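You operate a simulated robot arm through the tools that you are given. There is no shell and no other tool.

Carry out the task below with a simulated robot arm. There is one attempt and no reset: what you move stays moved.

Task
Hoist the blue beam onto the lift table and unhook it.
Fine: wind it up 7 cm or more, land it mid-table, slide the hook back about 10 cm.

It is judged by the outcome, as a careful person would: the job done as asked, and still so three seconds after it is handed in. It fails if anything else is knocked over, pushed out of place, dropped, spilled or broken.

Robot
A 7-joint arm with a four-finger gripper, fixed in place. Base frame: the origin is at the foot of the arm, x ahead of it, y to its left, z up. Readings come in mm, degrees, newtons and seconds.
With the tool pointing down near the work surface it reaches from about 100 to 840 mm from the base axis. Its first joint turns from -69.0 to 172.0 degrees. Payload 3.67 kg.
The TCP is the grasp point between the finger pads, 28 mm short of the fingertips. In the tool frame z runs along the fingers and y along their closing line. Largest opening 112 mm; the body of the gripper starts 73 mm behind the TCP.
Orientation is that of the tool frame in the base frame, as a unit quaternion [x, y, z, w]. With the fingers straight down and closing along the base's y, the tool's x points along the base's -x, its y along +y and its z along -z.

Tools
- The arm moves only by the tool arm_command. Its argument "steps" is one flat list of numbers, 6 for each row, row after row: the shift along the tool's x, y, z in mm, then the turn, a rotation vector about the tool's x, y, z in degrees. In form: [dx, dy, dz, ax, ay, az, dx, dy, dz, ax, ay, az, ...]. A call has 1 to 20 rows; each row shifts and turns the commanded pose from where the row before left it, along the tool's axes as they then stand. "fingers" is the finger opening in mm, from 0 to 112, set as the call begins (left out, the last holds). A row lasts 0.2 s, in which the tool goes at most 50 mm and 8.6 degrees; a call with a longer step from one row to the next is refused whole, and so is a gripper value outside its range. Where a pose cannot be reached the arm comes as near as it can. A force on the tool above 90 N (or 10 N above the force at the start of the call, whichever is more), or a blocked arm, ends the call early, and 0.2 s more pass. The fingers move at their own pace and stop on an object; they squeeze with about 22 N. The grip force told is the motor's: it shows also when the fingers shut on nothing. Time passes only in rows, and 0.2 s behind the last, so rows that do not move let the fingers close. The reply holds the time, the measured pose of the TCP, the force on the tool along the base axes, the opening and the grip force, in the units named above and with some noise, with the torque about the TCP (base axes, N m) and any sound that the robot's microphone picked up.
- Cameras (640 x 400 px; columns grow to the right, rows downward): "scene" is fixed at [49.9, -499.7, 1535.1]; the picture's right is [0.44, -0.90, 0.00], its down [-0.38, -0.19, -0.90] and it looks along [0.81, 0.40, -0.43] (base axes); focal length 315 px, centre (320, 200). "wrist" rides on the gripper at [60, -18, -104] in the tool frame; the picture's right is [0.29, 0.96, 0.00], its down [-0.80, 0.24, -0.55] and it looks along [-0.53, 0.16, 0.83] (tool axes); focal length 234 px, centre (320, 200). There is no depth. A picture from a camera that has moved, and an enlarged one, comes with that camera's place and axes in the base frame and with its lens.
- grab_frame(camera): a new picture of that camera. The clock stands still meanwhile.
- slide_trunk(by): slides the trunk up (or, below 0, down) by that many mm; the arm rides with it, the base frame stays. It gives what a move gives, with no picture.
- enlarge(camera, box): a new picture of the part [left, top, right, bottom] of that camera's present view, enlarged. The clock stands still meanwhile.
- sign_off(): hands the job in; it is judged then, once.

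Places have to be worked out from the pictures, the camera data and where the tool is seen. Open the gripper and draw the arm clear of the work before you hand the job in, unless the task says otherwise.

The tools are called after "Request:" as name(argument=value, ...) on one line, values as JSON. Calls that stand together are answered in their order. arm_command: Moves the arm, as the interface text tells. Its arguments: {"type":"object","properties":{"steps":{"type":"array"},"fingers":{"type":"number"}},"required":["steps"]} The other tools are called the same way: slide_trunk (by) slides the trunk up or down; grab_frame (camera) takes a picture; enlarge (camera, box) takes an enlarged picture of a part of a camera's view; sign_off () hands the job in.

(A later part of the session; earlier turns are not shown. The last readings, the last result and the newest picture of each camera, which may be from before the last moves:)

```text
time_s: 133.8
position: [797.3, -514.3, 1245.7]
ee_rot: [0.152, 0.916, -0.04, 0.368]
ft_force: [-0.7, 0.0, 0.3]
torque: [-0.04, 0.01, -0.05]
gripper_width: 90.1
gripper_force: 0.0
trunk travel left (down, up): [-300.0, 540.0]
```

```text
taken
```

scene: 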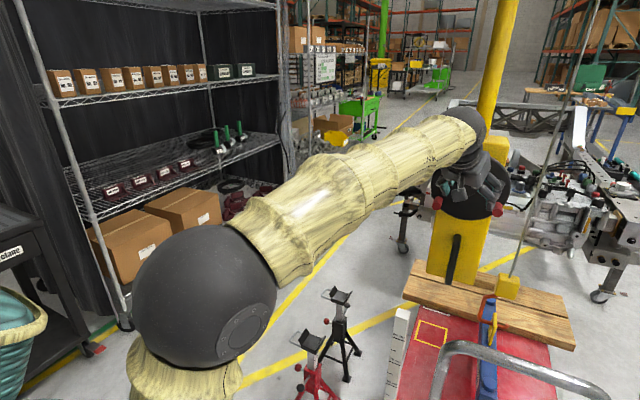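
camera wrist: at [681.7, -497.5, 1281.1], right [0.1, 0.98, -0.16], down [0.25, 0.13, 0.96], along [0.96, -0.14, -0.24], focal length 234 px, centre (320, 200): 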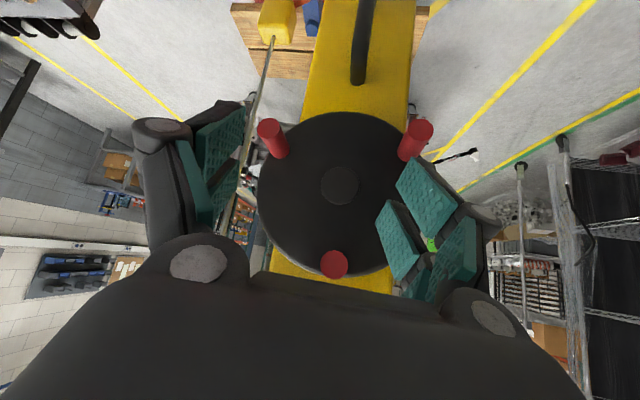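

The wheel reads: hub at (y -514, z 1201), top knob C at (-507, 1283), B at (-446, 1161). To lower I'll grip C at the top and turn it toward +y and down. First I'll raise the trunk 40 mm and approach with the fingers straddling it.

Request:
slide_trunk(by=40)

Request:
arm_command(steps=[-11.3, 6.6, 10.9, 0, 0, 0, -11.3, 6.6, 10.9, 0, 0, 0, -11.3, 6.6, 10.9, 0, 0, 0, -11.3, 6.6, 10.9, 0, 0, 0, -11.3, 6.6, 10.9, 0, 0, 0, 0, 0, 0, 0, 0, 0], fingers=64)

Request:
grab_frame(camera="wrist")

Request:
enlarge(camera="scene", box=[400, 80, 540, 200])

```text
time_s: 134.6
position: [796.9, -515.6, 1285.9]
ee_rot: [0.152, 0.917, -0.04, 0.367]
ft_force: [-0.2, -0.3, -0.3]
torque: [0.01, -0.01, 0.0]
gripper_width: 89.9
gripper_force: 0.0
trunk travel left (down, up): [-340.0, 500.0]
```

```text
time_s: 136.0
position: [882.2, -508.1, 1289.2]
ee_rot: [0.153, 0.917, -0.041, 0.367]
ft_force: [0.5, 1.1, 0.2]
torque: [-0.04, 0.01, 0.0]
gripper_width: 63.8
gripper_force: 0.1
trunk travel left (down, up): [-340.0, 500.0]
```

```text
taken
camera wrist: at [766.7, -489.5, 1323.5], right [0.1, 0.98, -0.16], down [0.25, 0.13, 0.96], along [0.96, -0.14, -0.24], focal length 234 px, centre (320, 200)
```

wrist: 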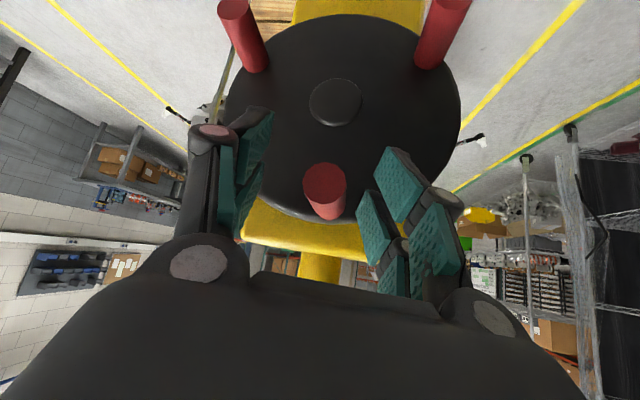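

```text
3.33 times, centred on (470, 140) of scene
camera zoom: at [49.9, -499.7, 1535.1], right [0.44, -0.9, 0.0], down [-0.38, -0.19, -0.9], along [0.81, 0.4, -0.43], focal length 1052 px, centre (-180, 400)
```

zoom: 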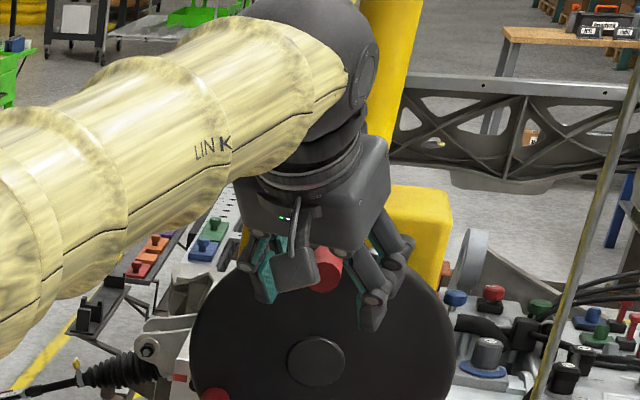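

Knob C sits between the fingers at about (-504, 1286). I'll close on it.

Request:
arm_command(steps=[3.4, 2.5, 2.3, 0, 0, 0, 0, 0, 0, 0, 0, 0, 0, 0, 0, 0, 0, 0], fingers=0)

```text
time_s: 136.8
position: [883.4, -501.9, 1286.3]
ee_rot: [0.151, 0.916, -0.041, 0.369]
ft_force: [18.1, 11.2, 16.7]
torque: [0.29, -0.74, 2.01]
gripper_width: 33.2
gripper_force: 45.1
trunk travel left (down, up): [-340.0, 500.0]
```

It's gripped at the top. I'll turn 20° toward +y (lowering) and check that the wheel turns while the trolley stays put.

Request:
arm_command(steps=[2.57, 6.65, -0.44, 0, 0, 0, 2.95, 6.49, 0.03, 0, 0, 0, 3.31, 6.28, 0.5, 0, 0, 0, 3.6, 6.07, 0.9, 0, 0, 0])

Request:
grab_frame(camera="scene")

Request:
enlarge(camera="scene", box=[400, 80, 540, 200])

Request:
enlarge(camera="scene", box=[380, 220, 600, 400])

```text
time_s: 137.8
position: [878.1, -479.4, 1274.2]
ee_rot: [0.155, 0.917, -0.041, 0.365]
ft_force: [-24.2, -9.2, -2.6]
torque: [-0.29, 0.35, 0.7]
gripper_width: 30.5
gripper_force: 44.9
trunk travel left (down, up): [-340.0, 500.0]
```

```text
taken
```

scene: 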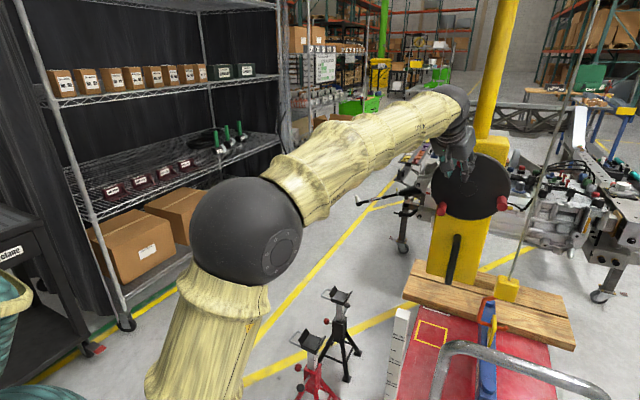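

```text
3.33 times, centred on (470, 140) of scene
camera zoom: at [49.9, -499.7, 1535.1], right [0.44, -0.9, 0.0], down [-0.38, -0.19, -0.9], along [0.81, 0.4, -0.43], focal length 1052 px, centre (-180, 400)
```

zoom: 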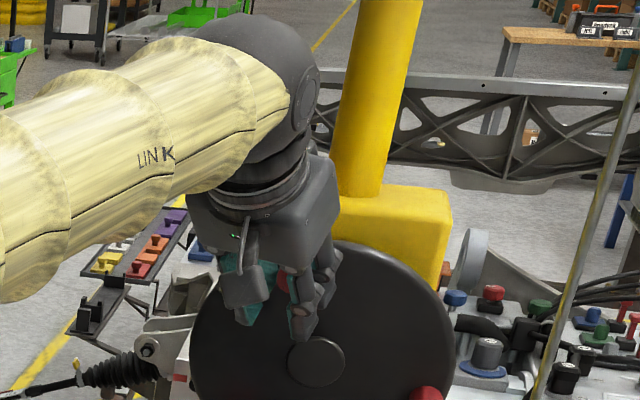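

```text
2.22 times, centred on (490, 310) of scene
camera zoom: at [49.9, -499.7, 1535.1], right [0.44, -0.9, 0.0], down [-0.38, -0.19, -0.9], along [0.81, 0.4, -0.43], focal length 701 px, centre (-58, -44)
```

zoom: 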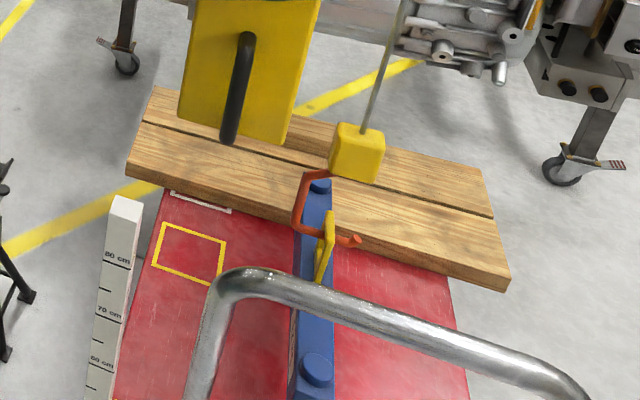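

It is lowering smoothly, about 10 mm so far, and the trolley stayed put. I'll continue around to about 28°.

Request:
arm_command(steps=[4.0, 5.76, 1.47, 0, 0, 0, 4.2, 5.46, 1.81, 0, 0, 0, 4.52, 5.11, 2.32, 0, 0, 0, 4.68, 4.67, 2.69, 0, 0, 0, 4.83, 4.18, 3.07, 0, 0, 0, 5.0, 3.78, 3.44, 0, 0, 0, 5.13, 3.2, 3.84, 0, 0, 0])

Request:
enlarge(camera="scene", box=[400, 80, 540, 200])

Request:
enlarge(camera="scene", box=[380, 220, 600, 400])

Request:
grab_frame(camera="wrist")

```text
time_s: 139.4
position: [879.3, -443.0, 1242.0]
ee_rot: [0.153, 0.916, -0.039, 0.368]
ft_force: [-25.0, -12.6, 2.4]
torque: [-0.24, -0.54, 0.78]
gripper_width: 28.7
gripper_force: 45.1
trunk travel left (down, up): [-340.0, 500.0]
```

```text
3.33 times, centred on (470, 140) of scene
camera zoom: at [49.9, -499.7, 1535.1], right [0.44, -0.9, 0.0], down [-0.38, -0.19, -0.9], along [0.81, 0.4, -0.43], focal length 1052 px, centre (-180, 400)
```

zoom: 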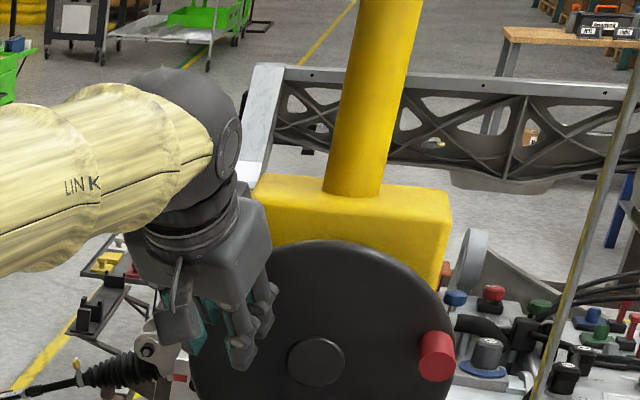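

```text
2.22 times, centred on (490, 310) of scene
camera zoom: at [49.9, -499.7, 1535.1], right [0.44, -0.9, 0.0], down [-0.38, -0.19, -0.9], along [0.81, 0.4, -0.43], focal length 701 px, centre (-58, -44)
```

zoom: 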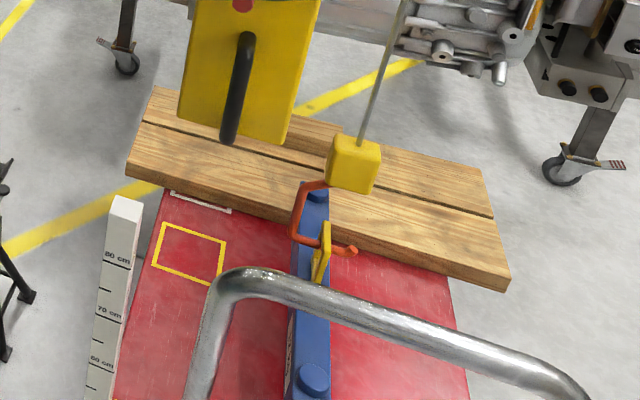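

```text
taken
camera wrist: at [763.8, -425.1, 1276.5], right [0.1, 0.98, -0.16], down [0.25, 0.13, 0.96], along [0.96, -0.14, -0.23], focal length 234 px, centre (320, 200)
```

wrist: 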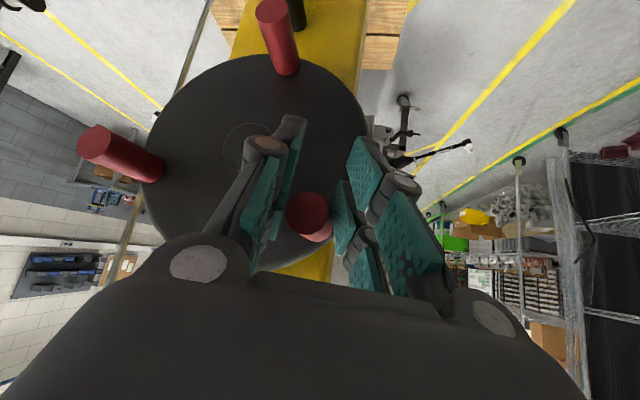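

It has lowered about 28 mm, but the knob is slipping up the pads as the push turns vertical. I'll switch to pressing down on this knob with closed fingertips: release, back off, rise, and come in above it.

Request:
arm_command(steps=[0, 0, 0, 0, 0, 0, 10.3, -4.6, -9.9, 0, 0, 0, 10.3, -4.6, -9.9, 0, 0, 0, 10.3, -4.6, -9.9, 0, 0, 0, 10.3, -4.6, -9.9, 0, 0, 0, 10.3, -4.6, -9.9, 0, 0, 0], fingers=70)

Request:
arm_command(steps=[-13.6, 0.7, -14.6, 0, 0, 0, -13.6, 0.7, -14.6, 0, 0, 0, -13.6, 0.7, -14.6, 0, 0, 0, -10.3, 4.6, 9.9, 0, 0, 0, -10.3, 4.6, 9.9, 0, 0, 0, -10.3, 4.6, 9.9, 0, 0, 0, -10.3, 4.6, 9.9, 0, 0, 0, -10.3, 4.6, 9.9, 0, 0, 0, 0, 0, 0, 0, 0, 0], fingers=0)

Request:
grab_frame(camera="wrist")

Request:
enlarge(camera="scene", box=[400, 80, 540, 200])

```text
time_s: 140.8
position: [806.5, -441.1, 1241.9]
ee_rot: [0.153, 0.917, -0.04, 0.367]
ft_force: [0.7, 0.3, 0.0]
torque: [-0.02, -0.01, -0.02]
gripper_width: 70.0
gripper_force: 0.0
trunk travel left (down, up): [-340.0, 500.0]
```

```text
time_s: 142.8
position: [881.8, -443.0, 1301.3]
ee_rot: [0.153, 0.917, -0.04, 0.367]
ft_force: [-0.5, 0.3, 0.8]
torque: [-0.03, 0.03, -0.02]
gripper_width: 0.0
gripper_force: 21.9
trunk travel left (down, up): [-340.0, 500.0]
```

```text
taken
camera wrist: at [766.9, -425.7, 1335.4], right [0.1, 0.98, -0.16], down [0.25, 0.13, 0.96], along [0.96, -0.14, -0.24], focal length 234 px, centre (320, 200)
```

wrist: 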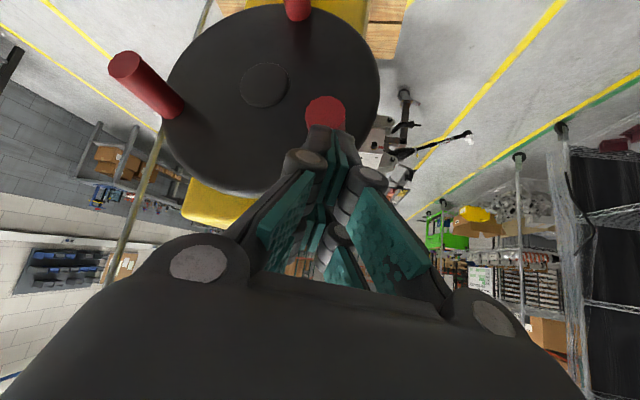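

```text
3.33 times, centred on (470, 140) of scene
camera zoom: at [49.9, -499.7, 1535.1], right [0.44, -0.9, 0.0], down [-0.38, -0.19, -0.9], along [0.81, 0.4, -0.43], focal length 1052 px, centre (-180, 400)
```

zoom: 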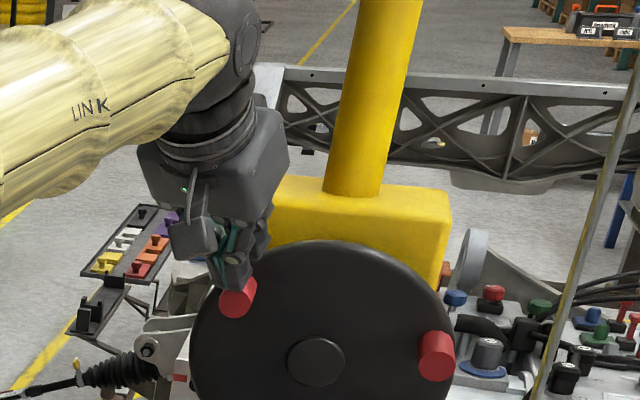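

The fingertips are right above the knob. I'll press down along its arc and watch the beam.

Request:
arm_command(steps=[4.77, -0.25, 5.1, 0, 0, 0, 4.99, 3.97, 3.33, 0, 0, 0, 5.04, 3.39, 3.66, 0, 0, 0, 5.12, 2.91, 3.97, 0, 0, 0, 5.27, 2.42, 4.36, 0, 0, 0, 5.16, 1.75, 4.56, 0, 0, 0])

Request:
enlarge(camera="scene", box=[400, 80, 540, 200])

Request:
enlarge(camera="scene", box=[420, 240, 580, 400])

```text
time_s: 144.2
position: [879.9, -422.4, 1264.8]
ee_rot: [0.152, 0.917, -0.04, 0.367]
ft_force: [-21.5, 8.4, 8.2]
torque: [0.29, 0.75, -0.11]
gripper_width: 0.5
gripper_force: 22.4
trunk travel left (down, up): [-340.0, 500.0]
```

```text
3.33 times, centred on (470, 140) of scene
camera zoom: at [49.9, -499.7, 1535.1], right [0.44, -0.9, 0.0], down [-0.38, -0.19, -0.9], along [0.81, 0.4, -0.43], focal length 1052 px, centre (-180, 400)
```

zoom: 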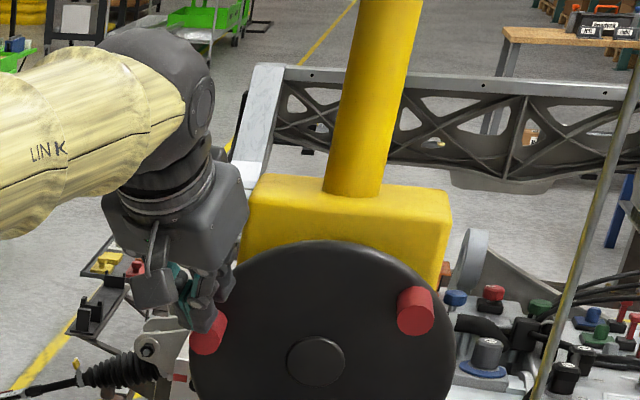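

```text
2.50 times, centred on (500, 320) of scene
camera zoom: at [49.9, -499.7, 1535.1], right [0.44, -0.9, 0.0], down [-0.38, -0.19, -0.9], along [0.81, 0.4, -0.43], focal length 789 px, centre (-130, -100)
```

zoom: 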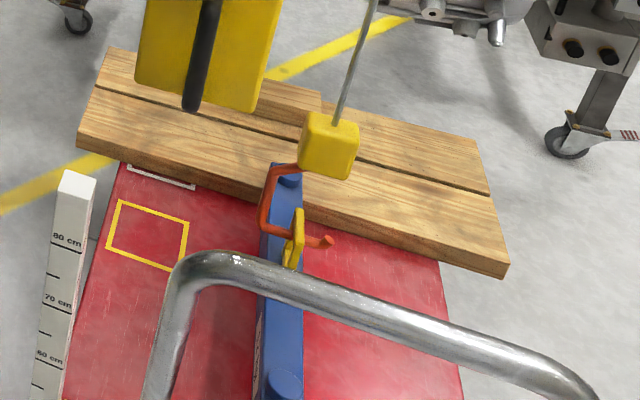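

It's still going well. I'll continue, nudging slightly toward the hub.

Request:
arm_command(steps=[5.0, 0.4, 4.95, 0, 0, 0, 4.87, -0.2, 5.15, 0, 0, 0, 4.72, -0.8, 5.26, 0, 0, 0, 4.57, -1.3, 5.37, 0, 0, 0, 4.5, -1.5, 5.4, 0, 0, 0])

Request:
enlarge(camera="scene", box=[400, 80, 540, 200])

Request:
enlarge(camera="scene", box=[420, 240, 580, 400])

```text
time_s: 145.4
position: [882.9, -427.7, 1226.6]
ee_rot: [0.153, 0.916, -0.04, 0.368]
ft_force: [-1.1, -1.0, 4.9]
torque: [0.0, 0.0, -0.01]
gripper_width: 0.0
gripper_force: 21.9
trunk travel left (down, up): [-340.0, 500.0]
```

```text
3.33 times, centred on (470, 140) of scene
camera zoom: at [49.9, -499.7, 1535.1], right [0.44, -0.9, 0.0], down [-0.38, -0.19, -0.9], along [0.81, 0.4, -0.43], focal length 1052 px, centre (-180, 400)
```

zoom: 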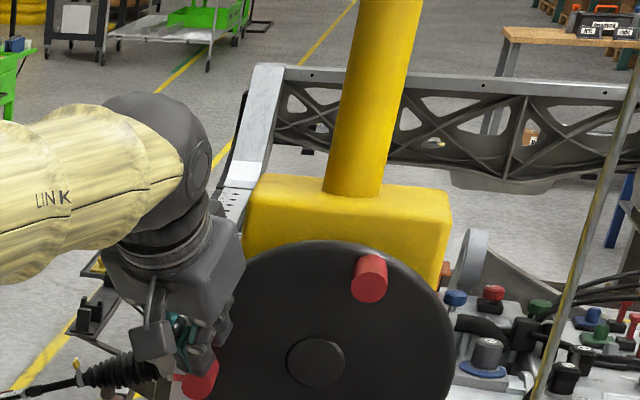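

```text
2.50 times, centred on (500, 320) of scene
camera zoom: at [49.9, -499.7, 1535.1], right [0.44, -0.9, 0.0], down [-0.38, -0.19, -0.9], along [0.81, 0.4, -0.43], focal length 789 px, centre (-130, -100)
```

zoom: 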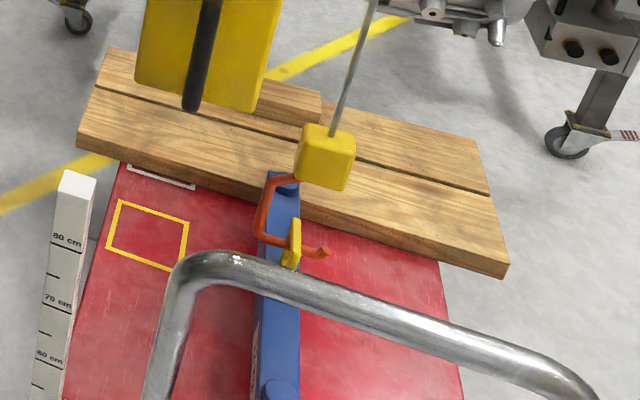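

About 52 mm lowered, with the beam still level above the table. I'll continue this knob to about -42°.

Request:
arm_command(steps=[4.47, -1.39, 5.32, 0, 0, 0, 4.32, -1.96, 5.43, 0, 0, 0, 3.97, -2.52, 5.32, 0, 0, 0, 3.71, -2.99, 5.27, 0, 0, 0, 3.4, -3.65, 5.26, 0, 0, 0, 2.96, -4.0, 4.97, 0, 0, 0, 2.67, -4.57, 4.93, 0, 0, 0])

Request:
enlarge(camera="scene", box=[400, 80, 540, 200])

Request:
enlarge(camera="scene", box=[420, 240, 580, 400])

Request:
grab_frame(camera="wrist")

```text
time_s: 147.0
position: [882.0, -449.1, 1183.0]
ee_rot: [0.152, 0.917, -0.04, 0.367]
ft_force: [-8.6, 2.1, 5.7]
torque: [0.04, 0.34, -0.06]
gripper_width: 0.0
gripper_force: 22.0
trunk travel left (down, up): [-340.0, 500.0]
```

```text
3.33 times, centred on (470, 140) of scene
camera zoom: at [49.9, -499.7, 1535.1], right [0.44, -0.9, 0.0], down [-0.38, -0.19, -0.9], along [0.81, 0.4, -0.43], focal length 1052 px, centre (-180, 400)
```

zoom: 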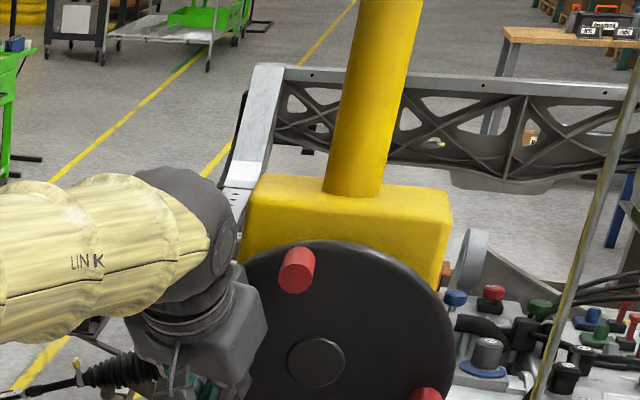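

```text
2.50 times, centred on (500, 320) of scene
camera zoom: at [49.9, -499.7, 1535.1], right [0.44, -0.9, 0.0], down [-0.38, -0.19, -0.9], along [0.81, 0.4, -0.43], focal length 789 px, centre (-130, -100)
```

zoom: 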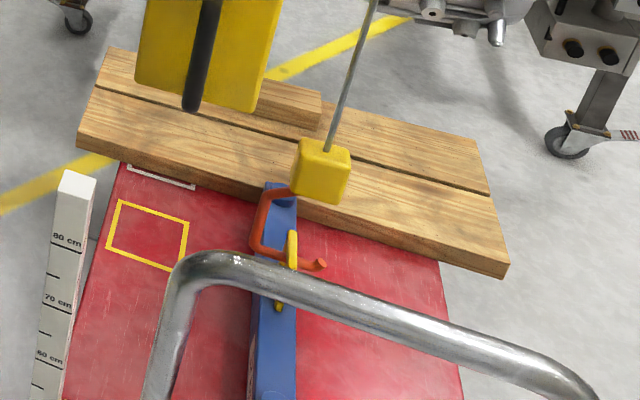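

```text
taken
camera wrist: at [766.1, -431.7, 1216.5], right [0.1, 0.98, -0.16], down [0.25, 0.13, 0.96], along [0.96, -0.14, -0.23], focal length 234 px, centre (320, 200)
```

wrist: 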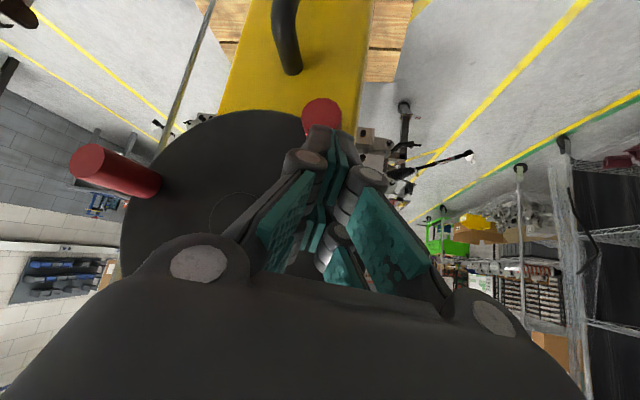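

The beam is now roughly 15–20 mm above the table, with its far end about 20 mm short of the board. I'll push this knob a little further, about 20°, then check.

Request:
arm_command(steps=[2.9, -4.93, 5.3, 0, 0, 0, 2.5, -5.3, 5.1, 0, 0, 0, 2.1, -5.66, 4.87, 0, 0, 0, 1.6, -6.02, 4.5, 0, 0, 0])

Request:
enlarge(camera="scene", box=[420, 240, 580, 400])

Request:
enlarge(camera="scene", box=[400, 80, 540, 200])

```text
time_s: 148.0
position: [880.3, -469.0, 1161.5]
ee_rot: [0.153, 0.916, -0.041, 0.368]
ft_force: [-4.1, 0.7, 10.6]
torque: [-0.05, 0.13, -0.05]
gripper_width: 0.4
gripper_force: 22.0
trunk travel left (down, up): [-340.0, 500.0]
```

```text
2.50 times, centred on (500, 320) of scene
camera zoom: at [49.9, -499.7, 1535.1], right [0.44, -0.9, 0.0], down [-0.38, -0.19, -0.9], along [0.81, 0.4, -0.43], focal length 789 px, centre (-130, -100)
```

zoom: 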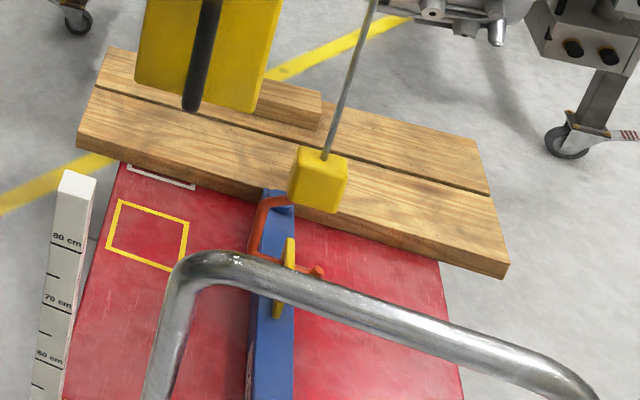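

```text
3.33 times, centred on (470, 140) of scene
camera zoom: at [49.9, -499.7, 1535.1], right [0.44, -0.9, 0.0], down [-0.38, -0.19, -0.9], along [0.81, 0.4, -0.43], focal length 1052 px, centre (-180, 400)
```

zoom: 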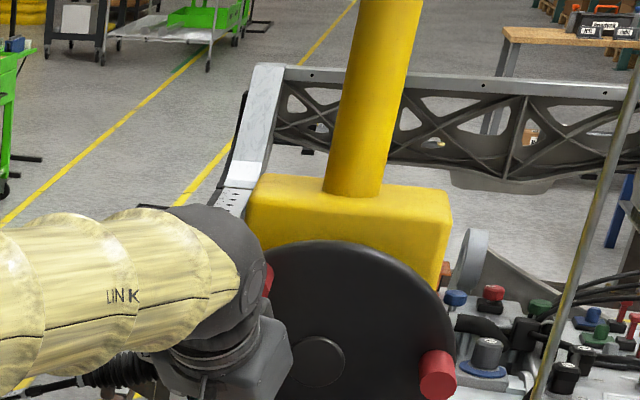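

The hook block moved more than the beam did, so the beam may have just landed. I'll zoom in on the eye and the far end.

Request:
enlarge(camera="scene", box=[455, 295, 535, 375])

Request:
enlarge(camera="scene", box=[490, 300, 560, 340])

```text
5.00 times, centred on (495, 335) of scene
camera zoom: at [49.9, -499.7, 1535.1], right [0.44, -0.9, 0.0], down [-0.38, -0.19, -0.9], along [0.81, 0.4, -0.43], focal length 1577 px, centre (-555, -475)
```

zoom: 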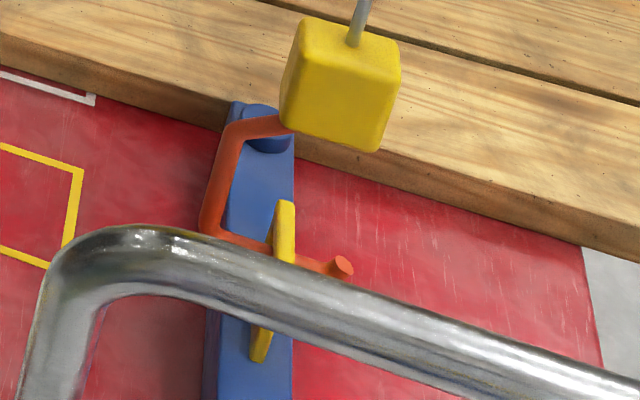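

```text
9.14 times, centred on (525, 320) of scene
camera zoom: at [49.9, -499.7, 1535.1], right [0.44, -0.9, 0.0], down [-0.38, -0.19, -0.9], along [0.81, 0.4, -0.43], focal length 2884 px, centre (-1554, -897)
```

zoom: 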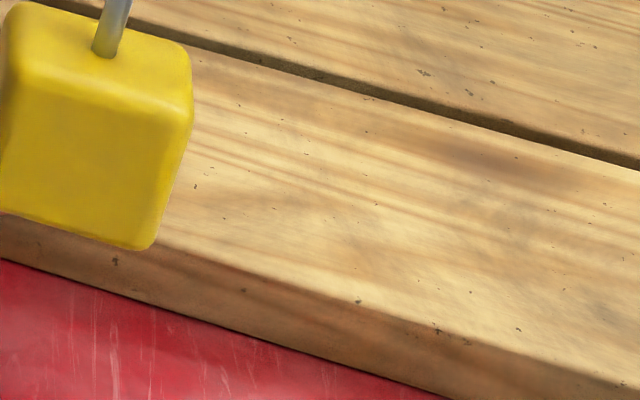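

The beam still looks to be hanging just above or on the surface, with about 10 mm clearance to the board. The next knob (A) is now at about 58° on the upper +y side, so I'll move up above it for the last bit of lowering.

Request:
arm_command(steps=[-3, 0.2, -3, 0, 0, 0, 10.3, -4.6, -9.9, 0, 0, 0, 10.3, -4.6, -9.9, 0, 0, 0, 10.3, -4.6, -9.9, 0, 0, 0, 10.3, -4.6, -9.9, 0, 0, 0, 10.3, -4.6, -9.9, 0, 0, 0, -18, 1, -19.2, 0, 0, 0, -18, 1, -19.2, 0, 0, 0, -18, 1, -19.2, 0, 0, 0, -18, 1, -19.2, 0, 0, 0, -18, 1, -19.2, 0, 0, 0, -16, 1, -17, 0, 0, 0, 0, 0, 0, 0, 0, 0])

Request:
grab_frame(camera="wrist")

Request:
enlarge(camera="scene", box=[400, 80, 540, 200])

```text
time_s: 150.8
position: [806.9, -469.7, 1320.6]
ee_rot: [0.153, 0.916, -0.041, 0.368]
ft_force: [-0.3, 0.2, -0.6]
torque: [-0.01, 0.03, -0.03]
gripper_width: 0.0
gripper_force: 21.9
trunk travel left (down, up): [-340.0, 500.0]
```

```text
taken
camera wrist: at [690.4, -452.2, 1354.1], right [0.1, 0.98, -0.16], down [0.25, 0.13, 0.96], along [0.96, -0.14, -0.24], focal length 234 px, centre (320, 200)
```

wrist: 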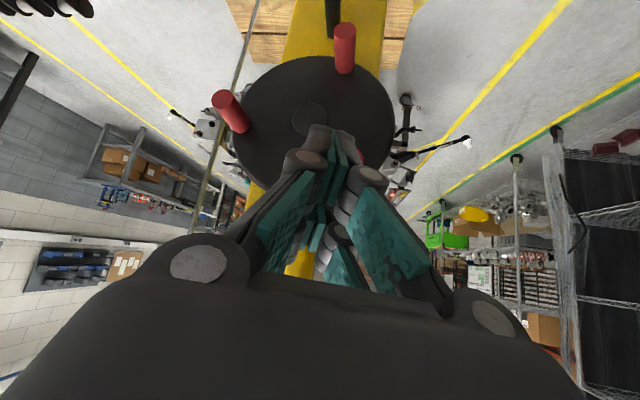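

```text
3.33 times, centred on (470, 140) of scene
camera zoom: at [49.9, -499.7, 1535.1], right [0.44, -0.9, 0.0], down [-0.38, -0.19, -0.9], along [0.81, 0.4, -0.43], focal length 1052 px, centre (-180, 400)
```

zoom: 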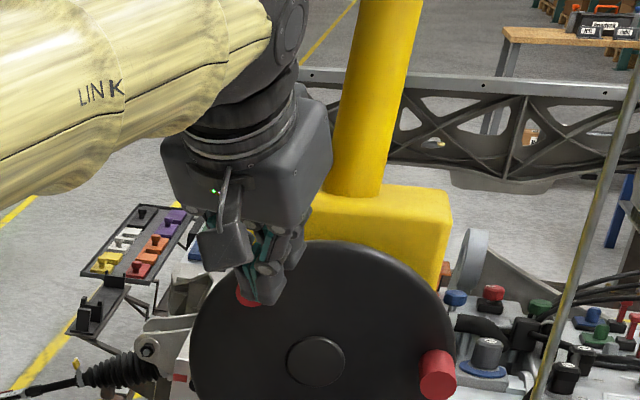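

Knob A is at about (-469, 1270), slightly outboard of my tips, which suits pushing it outward and down. I'll advance and press along its arc for about 25°.

Request:
arm_command(steps=[-10.3, 4.6, 9.9, 0, 0, 0, -10.3, 4.6, 9.9, 0, 0, 0, -10.3, 4.6, 9.9, 0, 0, 0, -10.3, 4.6, 9.9, 0, 0, 0, -10.3, 4.6, 9.9, 0, 0, 0, 0, 0, 0, 0, 0, 0])

Request:
arm_command(steps=[5.4, -0.3, 5.8, 0, 0, 0, 4.2, 5.46, 1.81, 0, 0, 0, 4.52, 5.11, 2.32, 0, 0, 0, 4.68, 4.67, 2.69, 0, 0, 0, 4.83, 4.18, 3.07, 0, 0, 0])

Request:
enlarge(camera="scene", box=[400, 80, 540, 200])

Request:
enlarge(camera="scene", box=[455, 295, 535, 375])

```text
time_s: 152.2
position: [880.3, -469.4, 1322.1]
ee_rot: [0.152, 0.917, -0.04, 0.367]
ft_force: [0.1, 1.2, -0.4]
torque: [-0.02, 0.0, -0.01]
gripper_width: 0.0
gripper_force: 21.8
trunk travel left (down, up): [-340.0, 500.0]
```

```text
time_s: 153.4
position: [880.6, -446.8, 1296.8]
ee_rot: [0.153, 0.916, -0.041, 0.368]
ft_force: [-4.6, 3.9, 9.3]
torque: [0.11, 0.18, 0.11]
gripper_width: 0.0
gripper_force: 22.4
trunk travel left (down, up): [-340.0, 500.0]
```

```text
3.33 times, centred on (470, 140) of scene
camera zoom: at [49.9, -499.7, 1535.1], right [0.44, -0.9, 0.0], down [-0.38, -0.19, -0.9], along [0.81, 0.4, -0.43], focal length 1052 px, centre (-180, 400)
```

zoom: 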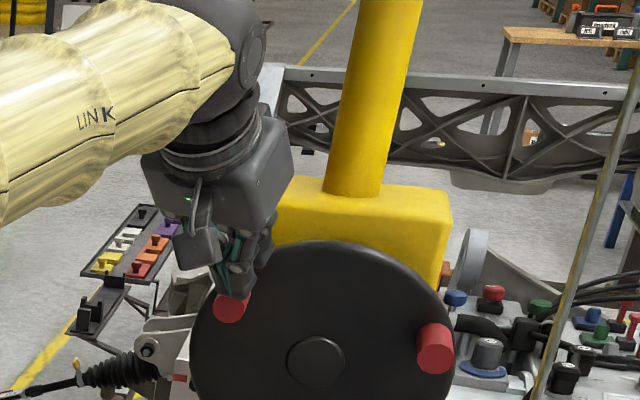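

```text
5.00 times, centred on (495, 335) of scene
camera zoom: at [49.9, -499.7, 1535.1], right [0.44, -0.9, 0.0], down [-0.38, -0.19, -0.9], along [0.81, 0.4, -0.43], focal length 1577 px, centre (-555, -475)
```

zoom: 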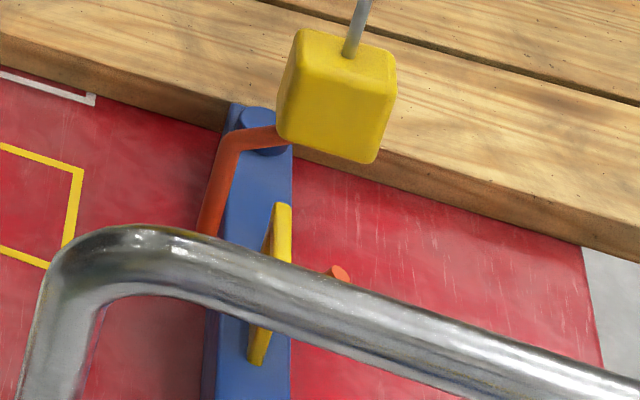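

The beam has landed: the hook dropped another 7 mm while the beam stopped moving. I'll lower about 12 mm more so the lip hangs free mid-hole.

Request:
arm_command(steps=[5.0, 3.78, 3.44, 0, 0, 0, 5.13, 3.2, 3.84, 0, 0, 0, 5.12, 2.91, 3.97, 0, 0, 0, 5.27, 2.42, 4.36, 0, 0, 0])

Request:
enlarge(camera="scene", box=[455, 295, 535, 375])

Request:
enlarge(camera="scene", box=[400, 80, 540, 200])

```text
time_s: 154.4
position: [881.3, -434.8, 1268.5]
ee_rot: [0.153, 0.917, -0.041, 0.367]
ft_force: [-2.6, 2.5, 5.3]
torque: [0.08, 0.08, 0.04]
gripper_width: 0.0
gripper_force: 21.8
trunk travel left (down, up): [-340.0, 500.0]
```

```text
5.00 times, centred on (495, 335) of scene
camera zoom: at [49.9, -499.7, 1535.1], right [0.44, -0.9, 0.0], down [-0.38, -0.19, -0.9], along [0.81, 0.4, -0.43], focal length 1577 px, centre (-555, -475)
```

zoom: 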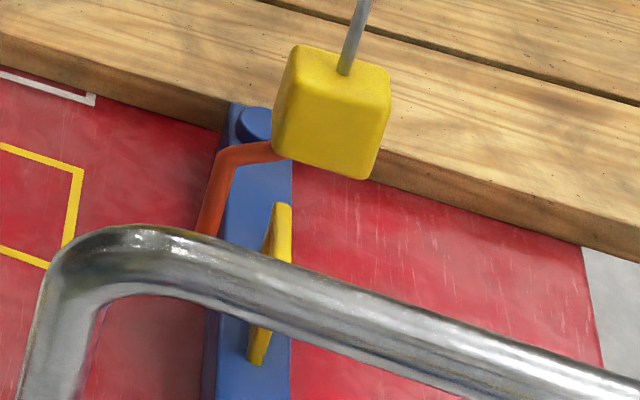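

```text
3.33 times, centred on (470, 140) of scene
camera zoom: at [49.9, -499.7, 1535.1], right [0.44, -0.9, 0.0], down [-0.38, -0.19, -0.9], along [0.81, 0.4, -0.43], focal length 1052 px, centre (-180, 400)
```

zoom: 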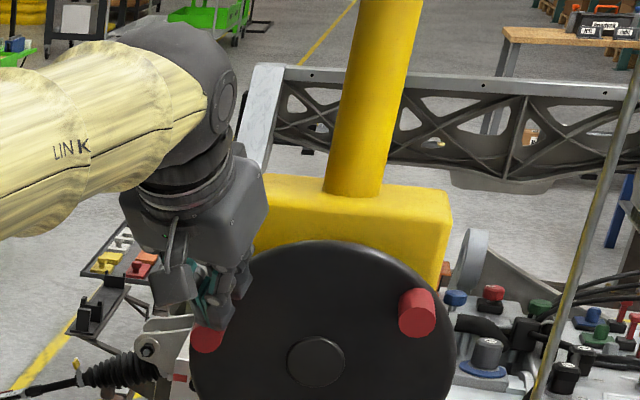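

The hook is now about 22 mm slack, like its original free position, and the beam is resting on the table. I'll leave the wheel, line up in front of the handle at a safe height, and lower the trunk.

Request:
arm_command(steps=[-5.5, 0.3, -5.8, 0, 0, 0, 10.3, -4.6, -9.9, 0, 0, 0, 10.3, -4.6, -9.9, 0, 0, 0, 10.3, -4.6, -9.9, 0, 0, 0, 10.3, -4.6, -9.9, 0, 0, 0, 10.3, -4.6, -9.9, 0, 0, 0, -4.7, -17.8, 3.5, 0, 0, 0, -4.7, -17.8, 3.5, 0, 0, 0, -4.7, -17.8, 3.5, 0, 0, 0, -4.7, -17.8, 3.5, 0, 0, 0])

Request:
slide_trunk(by=-330)

Request:
arm_command(steps=[0, 0, 0, 0, 0, 0, 0, 0, 0, 0, 0, 0], fingers=100)

Request:
grab_frame(camera="wrist")

Request:
grab_frame(camera="scene")

```text
time_s: 156.6
position: [808.0, -511.4, 1277.5]
ee_rot: [0.152, 0.917, -0.04, 0.367]
ft_force: [0.3, -0.6, -0.4]
torque: [-0.02, 0.04, 0.02]
gripper_width: 0.0
gripper_force: 22.0
trunk travel left (down, up): [-340.0, 500.0]
```

```text
time_s: 159.8
position: [807.9, -509.9, 947.4]
ee_rot: [0.152, 0.917, -0.04, 0.367]
ft_force: [-0.6, 0.1, -0.2]
torque: [0.02, -0.01, -0.02]
gripper_width: 0.0
gripper_force: 21.7
trunk travel left (down, up): [-10.0, 830.0]
```

```text
time_s: 160.4
position: [808.0, -510.4, 947.1]
ee_rot: [0.152, 0.916, -0.04, 0.368]
ft_force: [-0.8, 0.1, -0.4]
torque: [0.03, -0.01, 0.01]
gripper_width: 99.0
gripper_force: 0.0
trunk travel left (down, up): [-10.0, 830.0]
```

```text
taken
camera wrist: at [691.9, -492.7, 981.6], right [0.1, 0.98, -0.16], down [0.25, 0.13, 0.96], along [0.96, -0.14, -0.24], focal length 234 px, centre (320, 200)
```

wrist: 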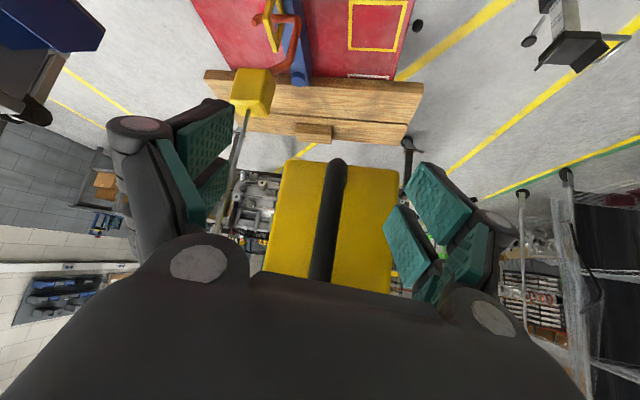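

```text
taken
```

scene: 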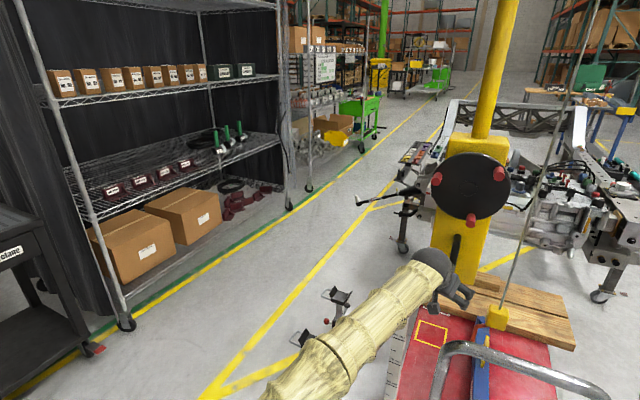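

The wrist view shows the beam on the table. I'll zoom in to check the hook, eye and gap to the board before sliding.

Request:
enlarge(camera="wrist", box=[200, 0, 360, 100])

```text
4.00 times, centred on (280, 50) of wrist
camera zoom: at [691.9, -492.7, 981.6], right [0.1, 0.98, -0.16], down [0.25, 0.13, 0.96], along [0.96, -0.14, -0.24], focal length 937 px, centre (480, 800)
```

zoom: 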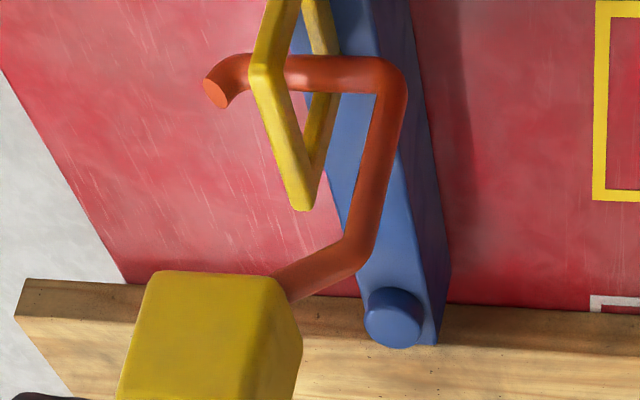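

The lip runs cleanly through the eye with the beam flat on the table, about 15 mm short of the board. Now I'll move in and grip the handle at y≈-511.

Request:
arm_command(steps=[-12.7, 6.0, 12.2, 0, 0, 0, -12.7, 6.0, 12.2, 0, 0, 0, -12.7, 6.0, 12.2, 0, 0, 0, -12.7, 6.0, 12.2, 0, 0, 0, -12.7, 6.0, 12.2, 0, 0, 0, -12.7, 6.0, 12.2, 0, 0, 0, 0, 0, 0, 0, 0, 0])

Request:
arm_command(steps=[0, 0, 0, 0, 0, 0, 0, 0, 0, 0, 0, 0, 0, 0, 0, 0, 0, 0], fingers=40)

Request:
arm_command(steps=[0, 0, 0, 0, 0, 0, 0, 0, 0, 0, 0, 0], fingers=0)

Request:
grab_frame(camera="wrist")

```text
time_s: 162.1
position: [920.3, -506.3, 946.6]
ee_rot: [0.153, 0.917, -0.04, 0.367]
ft_force: [0.3, 0.3, -0.6]
torque: [0.0, -0.02, 0.02]
gripper_width: 100.0
gripper_force: 0.0
trunk travel left (down, up): [-10.0, 830.0]
```

```text
time_s: 162.8
position: [919.8, -508.2, 947.8]
ee_rot: [0.153, 0.916, -0.041, 0.367]
ft_force: [0.0, 0.6, 0.1]
torque: [0.01, -0.01, -0.04]
gripper_width: 40.0
gripper_force: 0.1
trunk travel left (down, up): [-10.0, 830.0]
```

```text
time_s: 163.4
position: [917.5, -509.4, 946.8]
ee_rot: [0.152, 0.917, -0.041, 0.366]
ft_force: [-24.6, -9.9, -6.9]
torque: [-2.72, 0.88, -0.09]
gripper_width: 23.2
gripper_force: 45.0
trunk travel left (down, up): [-10.0, 830.0]
```

```text
taken
camera wrist: at [802.6, -491.8, 981.3], right [0.1, 0.98, -0.16], down [0.26, 0.13, 0.96], along [0.96, -0.14, -0.24], focal length 234 px, centre (320, 200)
```

wrist: 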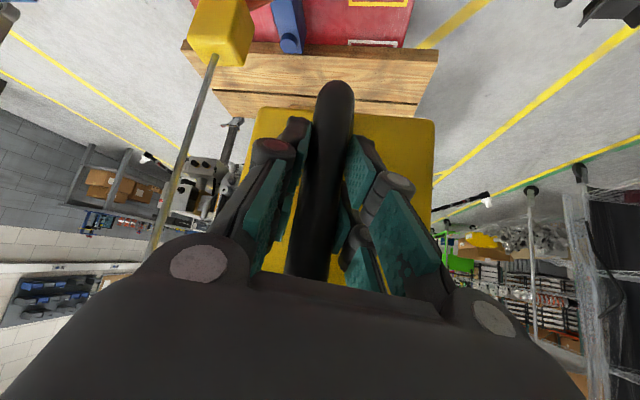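

It's gripped. I'll slide +y gently by about 35 mm first and confirm that the beam stays put.

Request:
arm_command(steps=[0.5, 1.9, -0.37, 0, 0, 0, 1.0, 3.8, -0.74, -0.2, 0, -0.2, 1.24, 4.75, -0.93, -0.2, 0, -0.2, 1.24, 4.75, -0.93, -0.2, 0, -0.2, 1.22, 4.77, -0.9, -0.2, 0, -0.2, 1.2, 4.78, -0.88, -0.2, 0, -0.2, 1.18, 4.79, -0.86, -0.2, 0, -0.2, 1.16, 4.8, -0.84, -0.2, 0, -0.2])

Request:
enlarge(camera="scene", box=[455, 295, 535, 375])

Request:
enlarge(camera="wrist", box=[160, 0, 360, 100])

```text
time_s: 165.2
position: [918.8, -474.0, 947.0]
ee_rot: [0.138, 0.919, -0.034, 0.367]
ft_force: [-30.2, -5.4, -17.1]
torque: [-2.56, 1.1, -0.15]
gripper_width: 23.1
gripper_force: 45.1
trunk travel left (down, up): [-10.0, 830.0]
```

```text
5.00 times, centred on (495, 335) of scene
camera zoom: at [49.9, -499.7, 1535.1], right [0.44, -0.9, 0.0], down [-0.38, -0.19, -0.9], along [0.81, 0.4, -0.43], focal length 1577 px, centre (-555, -475)
```

zoom: 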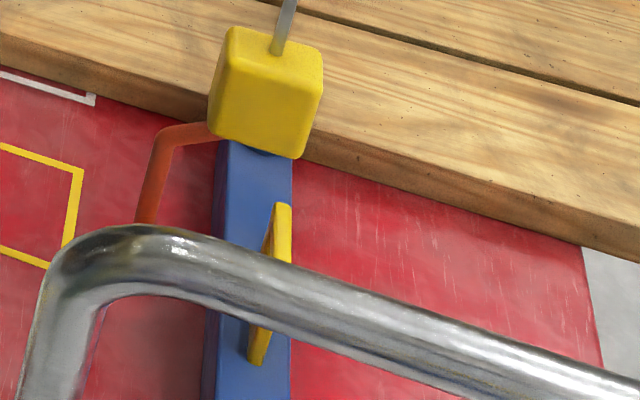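

```text
3.20 times, centred on (260, 50) of wrist
camera zoom: at [802.4, -460.1, 981.2], right [0.06, 0.99, -0.16], down [0.25, 0.14, 0.96], along [0.97, -0.1, -0.24], focal length 749 px, centre (512, 680)
```

zoom: 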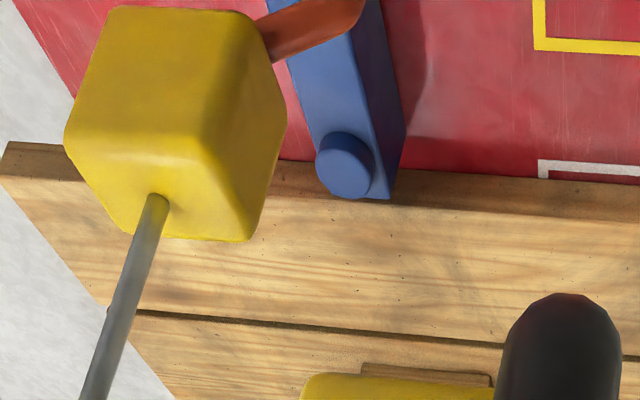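

The beam hasn't moved and the hook is sliding out. I'll continue another 68 mm to finish the roughly 105 mm withdrawal.

Request:
arm_command(steps=[1.76, 4.64, -0.9, -0.2, 0, -0.2, 1.76, 4.64, -0.9, -0.2, 0, -0.2, 1.76, 4.64, -0.9, -0.2, 0, -0.2, 1.76, 4.64, -0.9, -0.2, 0, -0.2, 1.76, 4.64, -0.9, -0.2, 0, -0.2, 1.7, 4.66, -0.85, -0.2, 0, -0.2, 1.7, 4.66, -0.85, -0.2, 0, -0.2, 1.7, 4.66, -0.8, -0.2, 0, -0.2, 1.6, 4.7, -0.8, -0.2, 0, -0.2, 1.6, 4.7, -0.76, -0.2, 0, -0.2, 0.95, 4.86, -0.65, -0.2, 0, -0.2, 0.95, 4.86, -0.65, -0.2, 0, -0.2, 0.7, 3.9, -0.5, -0.2, 0, -0.2, 0.5, 2.9, -0.4, 0, 0, 0, 0.2, 1.5, -0.2, 0, 0, 0, 0, 0, 0, 0, 0, 0, 0, 0, 0, 0, 0, 0])

Request:
grab_frame(camera="scene")

Request:
enlarge(camera="scene", box=[435, 275, 535, 375])

Request:
grab_frame(camera="wrist")

```text
time_s: 168.8
position: [912.9, -403.7, 943.2]
ee_rot: [0.108, 0.923, -0.022, 0.37]
ft_force: [6.0, -9.0, 10.2]
torque: [-2.42, 0.27, -0.03]
gripper_width: 23.2
gripper_force: 45.1
trunk travel left (down, up): [-10.0, 830.0]
```

```text
taken
```

scene: 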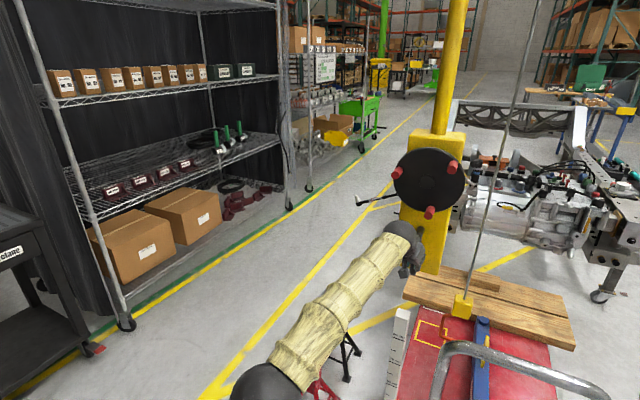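

```text
4.00 times, centred on (485, 325) of scene
camera zoom: at [49.9, -499.7, 1535.1], right [0.44, -0.9, 0.0], down [-0.38, -0.19, -0.9], along [0.81, 0.4, -0.43], focal length 1262 px, centre (-340, -300)
```

zoom: 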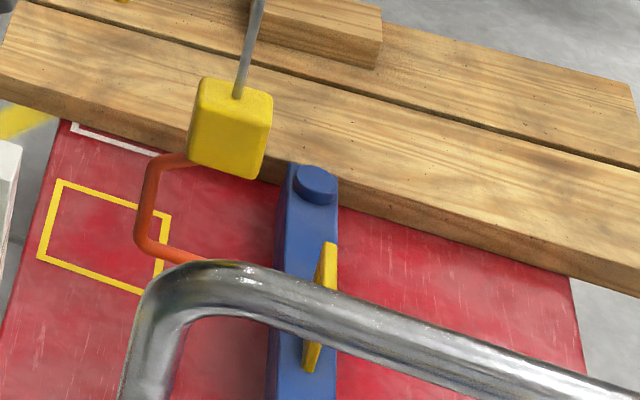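

```text
taken
camera wrist: at [795.9, -397.6, 977.7], right [0.0, 0.99, -0.16], down [0.24, 0.15, 0.96], along [0.97, -0.04, -0.23], focal length 234 px, centre (320, 200)
```

wrist: 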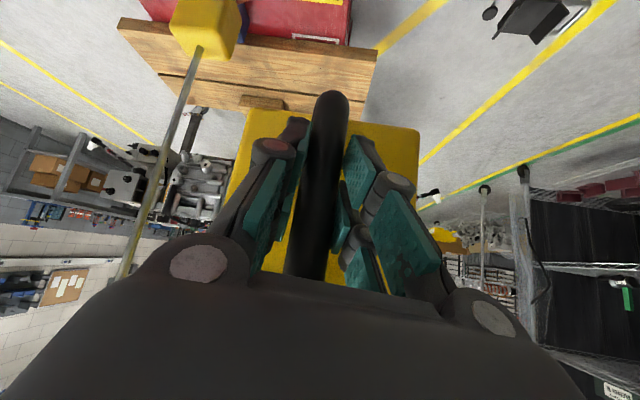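

The hook is withdrawn about 106 mm and the beam hasn't moved. I'll release the handle, back straight out, and raise the trunk to get clear and verify.

Request:
arm_command(steps=[0, 0, 0, 0, 0, 0, 0, 0, 0, 0, 0, 0, 14.1, -4.3, -13.6, 0, 0, 0, 14.1, -4.3, -13.6, 0, 0, 0, 14.1, -4.3, -13.6, 0, 0, 0, 14.1, -4.3, -13.6, 0, 0, 0, 14.1, -4.3, -13.6, 0, 0, 0], fingers=100)

Request:
slide_trunk(by=250)

Request:
grab_frame(camera="wrist")

Request:
grab_frame(camera="scene")

```text
time_s: 170.4
position: [812.6, -398.9, 943.7]
ee_rot: [0.106, 0.923, -0.02, 0.37]
ft_force: [1.4, 0.2, -0.2]
torque: [0.02, -0.01, 0.0]
gripper_width: 99.9
gripper_force: 0.0
trunk travel left (down, up): [-10.0, 830.0]
```

```text
time_s: 173.0
position: [813.2, -403.0, 1194.7]
ee_rot: [0.107, 0.922, -0.021, 0.372]
ft_force: [0.0, 0.9, -0.5]
torque: [0.02, 0.02, -0.02]
gripper_width: 100.0
gripper_force: 0.1
trunk travel left (down, up): [-260.0, 580.0]
```

```text
taken
camera wrist: at [696.7, -396.7, 1227.7], right [0.0, 0.99, -0.16], down [0.24, 0.15, 0.96], along [0.97, -0.04, -0.23], focal length 234 px, centre (320, 200)
```

wrist: 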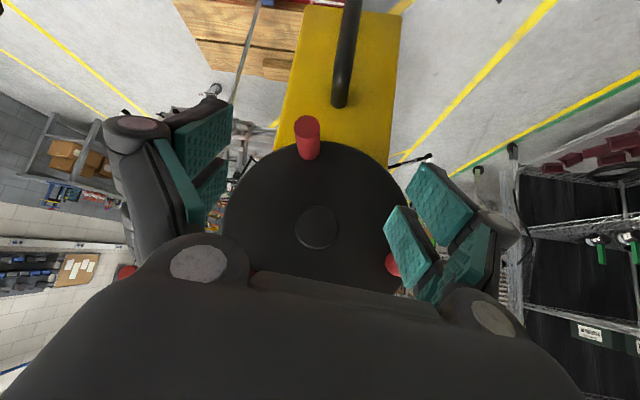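

```text
taken
```

scene: 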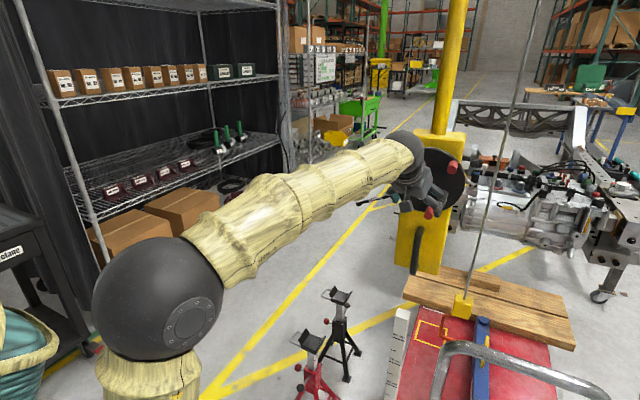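

The arm is clear of the crane. I'll pitch the tool down while retreating, to look down at the table and confirm the hook is free.

Request:
arm_command(steps=[21, 0, -21, 0, 7.5, 0, 23.8, 0, -18.3, 0, 7.5, 0, 26, 0, -15, 0, 7.5, 0, 27.7, 0, -11.5, 0, 7.5, 0, 25, 0, -7.8, 0, 7.5, 0, 0, 0, 0, 0, 7.5, 0])

Request:
grab_frame(camera="wrist")

Request:
enlarge(camera="scene", box=[380, 240, 580, 400])

```text
time_s: 174.4
position: [670.5, -373.2, 1197.7]
ee_rot: [0.107, 0.994, 0.022, -0.012]
ft_force: [0.1, 0.3, -0.1]
torque: [0.05, -0.01, -0.01]
gripper_width: 100.1
gripper_force: 0.0
trunk travel left (down, up): [-260.0, 580.0]
```

```text
taken
camera wrist: at [610.2, -382.2, 1303.0], right [-0.08, 1.0, 0.05], down [0.84, 0.04, 0.54], along [0.54, 0.08, -0.84], focal length 234 px, centre (320, 200)
```

wrist: 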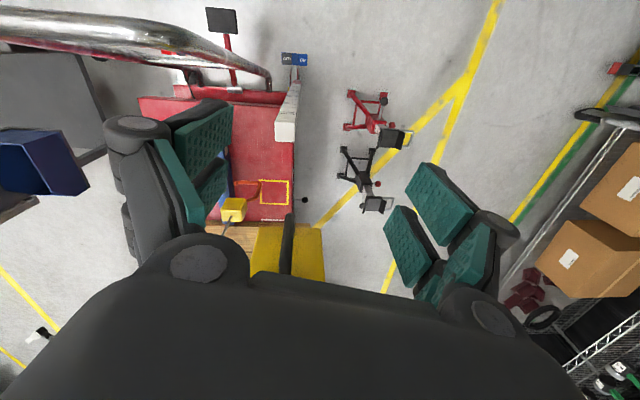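

```text
2.50 times, centred on (480, 320) of scene
camera zoom: at [49.9, -499.7, 1535.1], right [0.44, -0.9, 0.0], down [-0.38, -0.19, -0.9], along [0.81, 0.4, -0.43], focal length 789 px, centre (-80, -100)
```

zoom: 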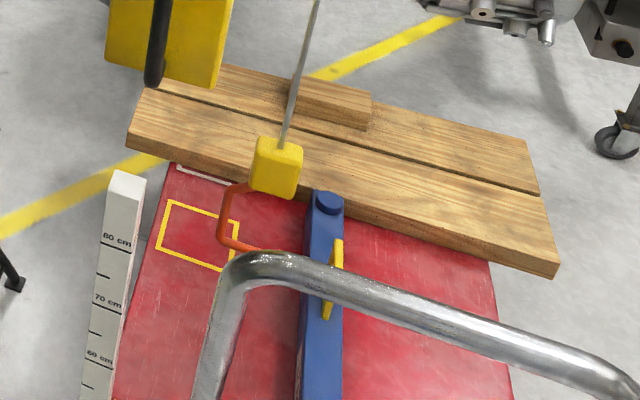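

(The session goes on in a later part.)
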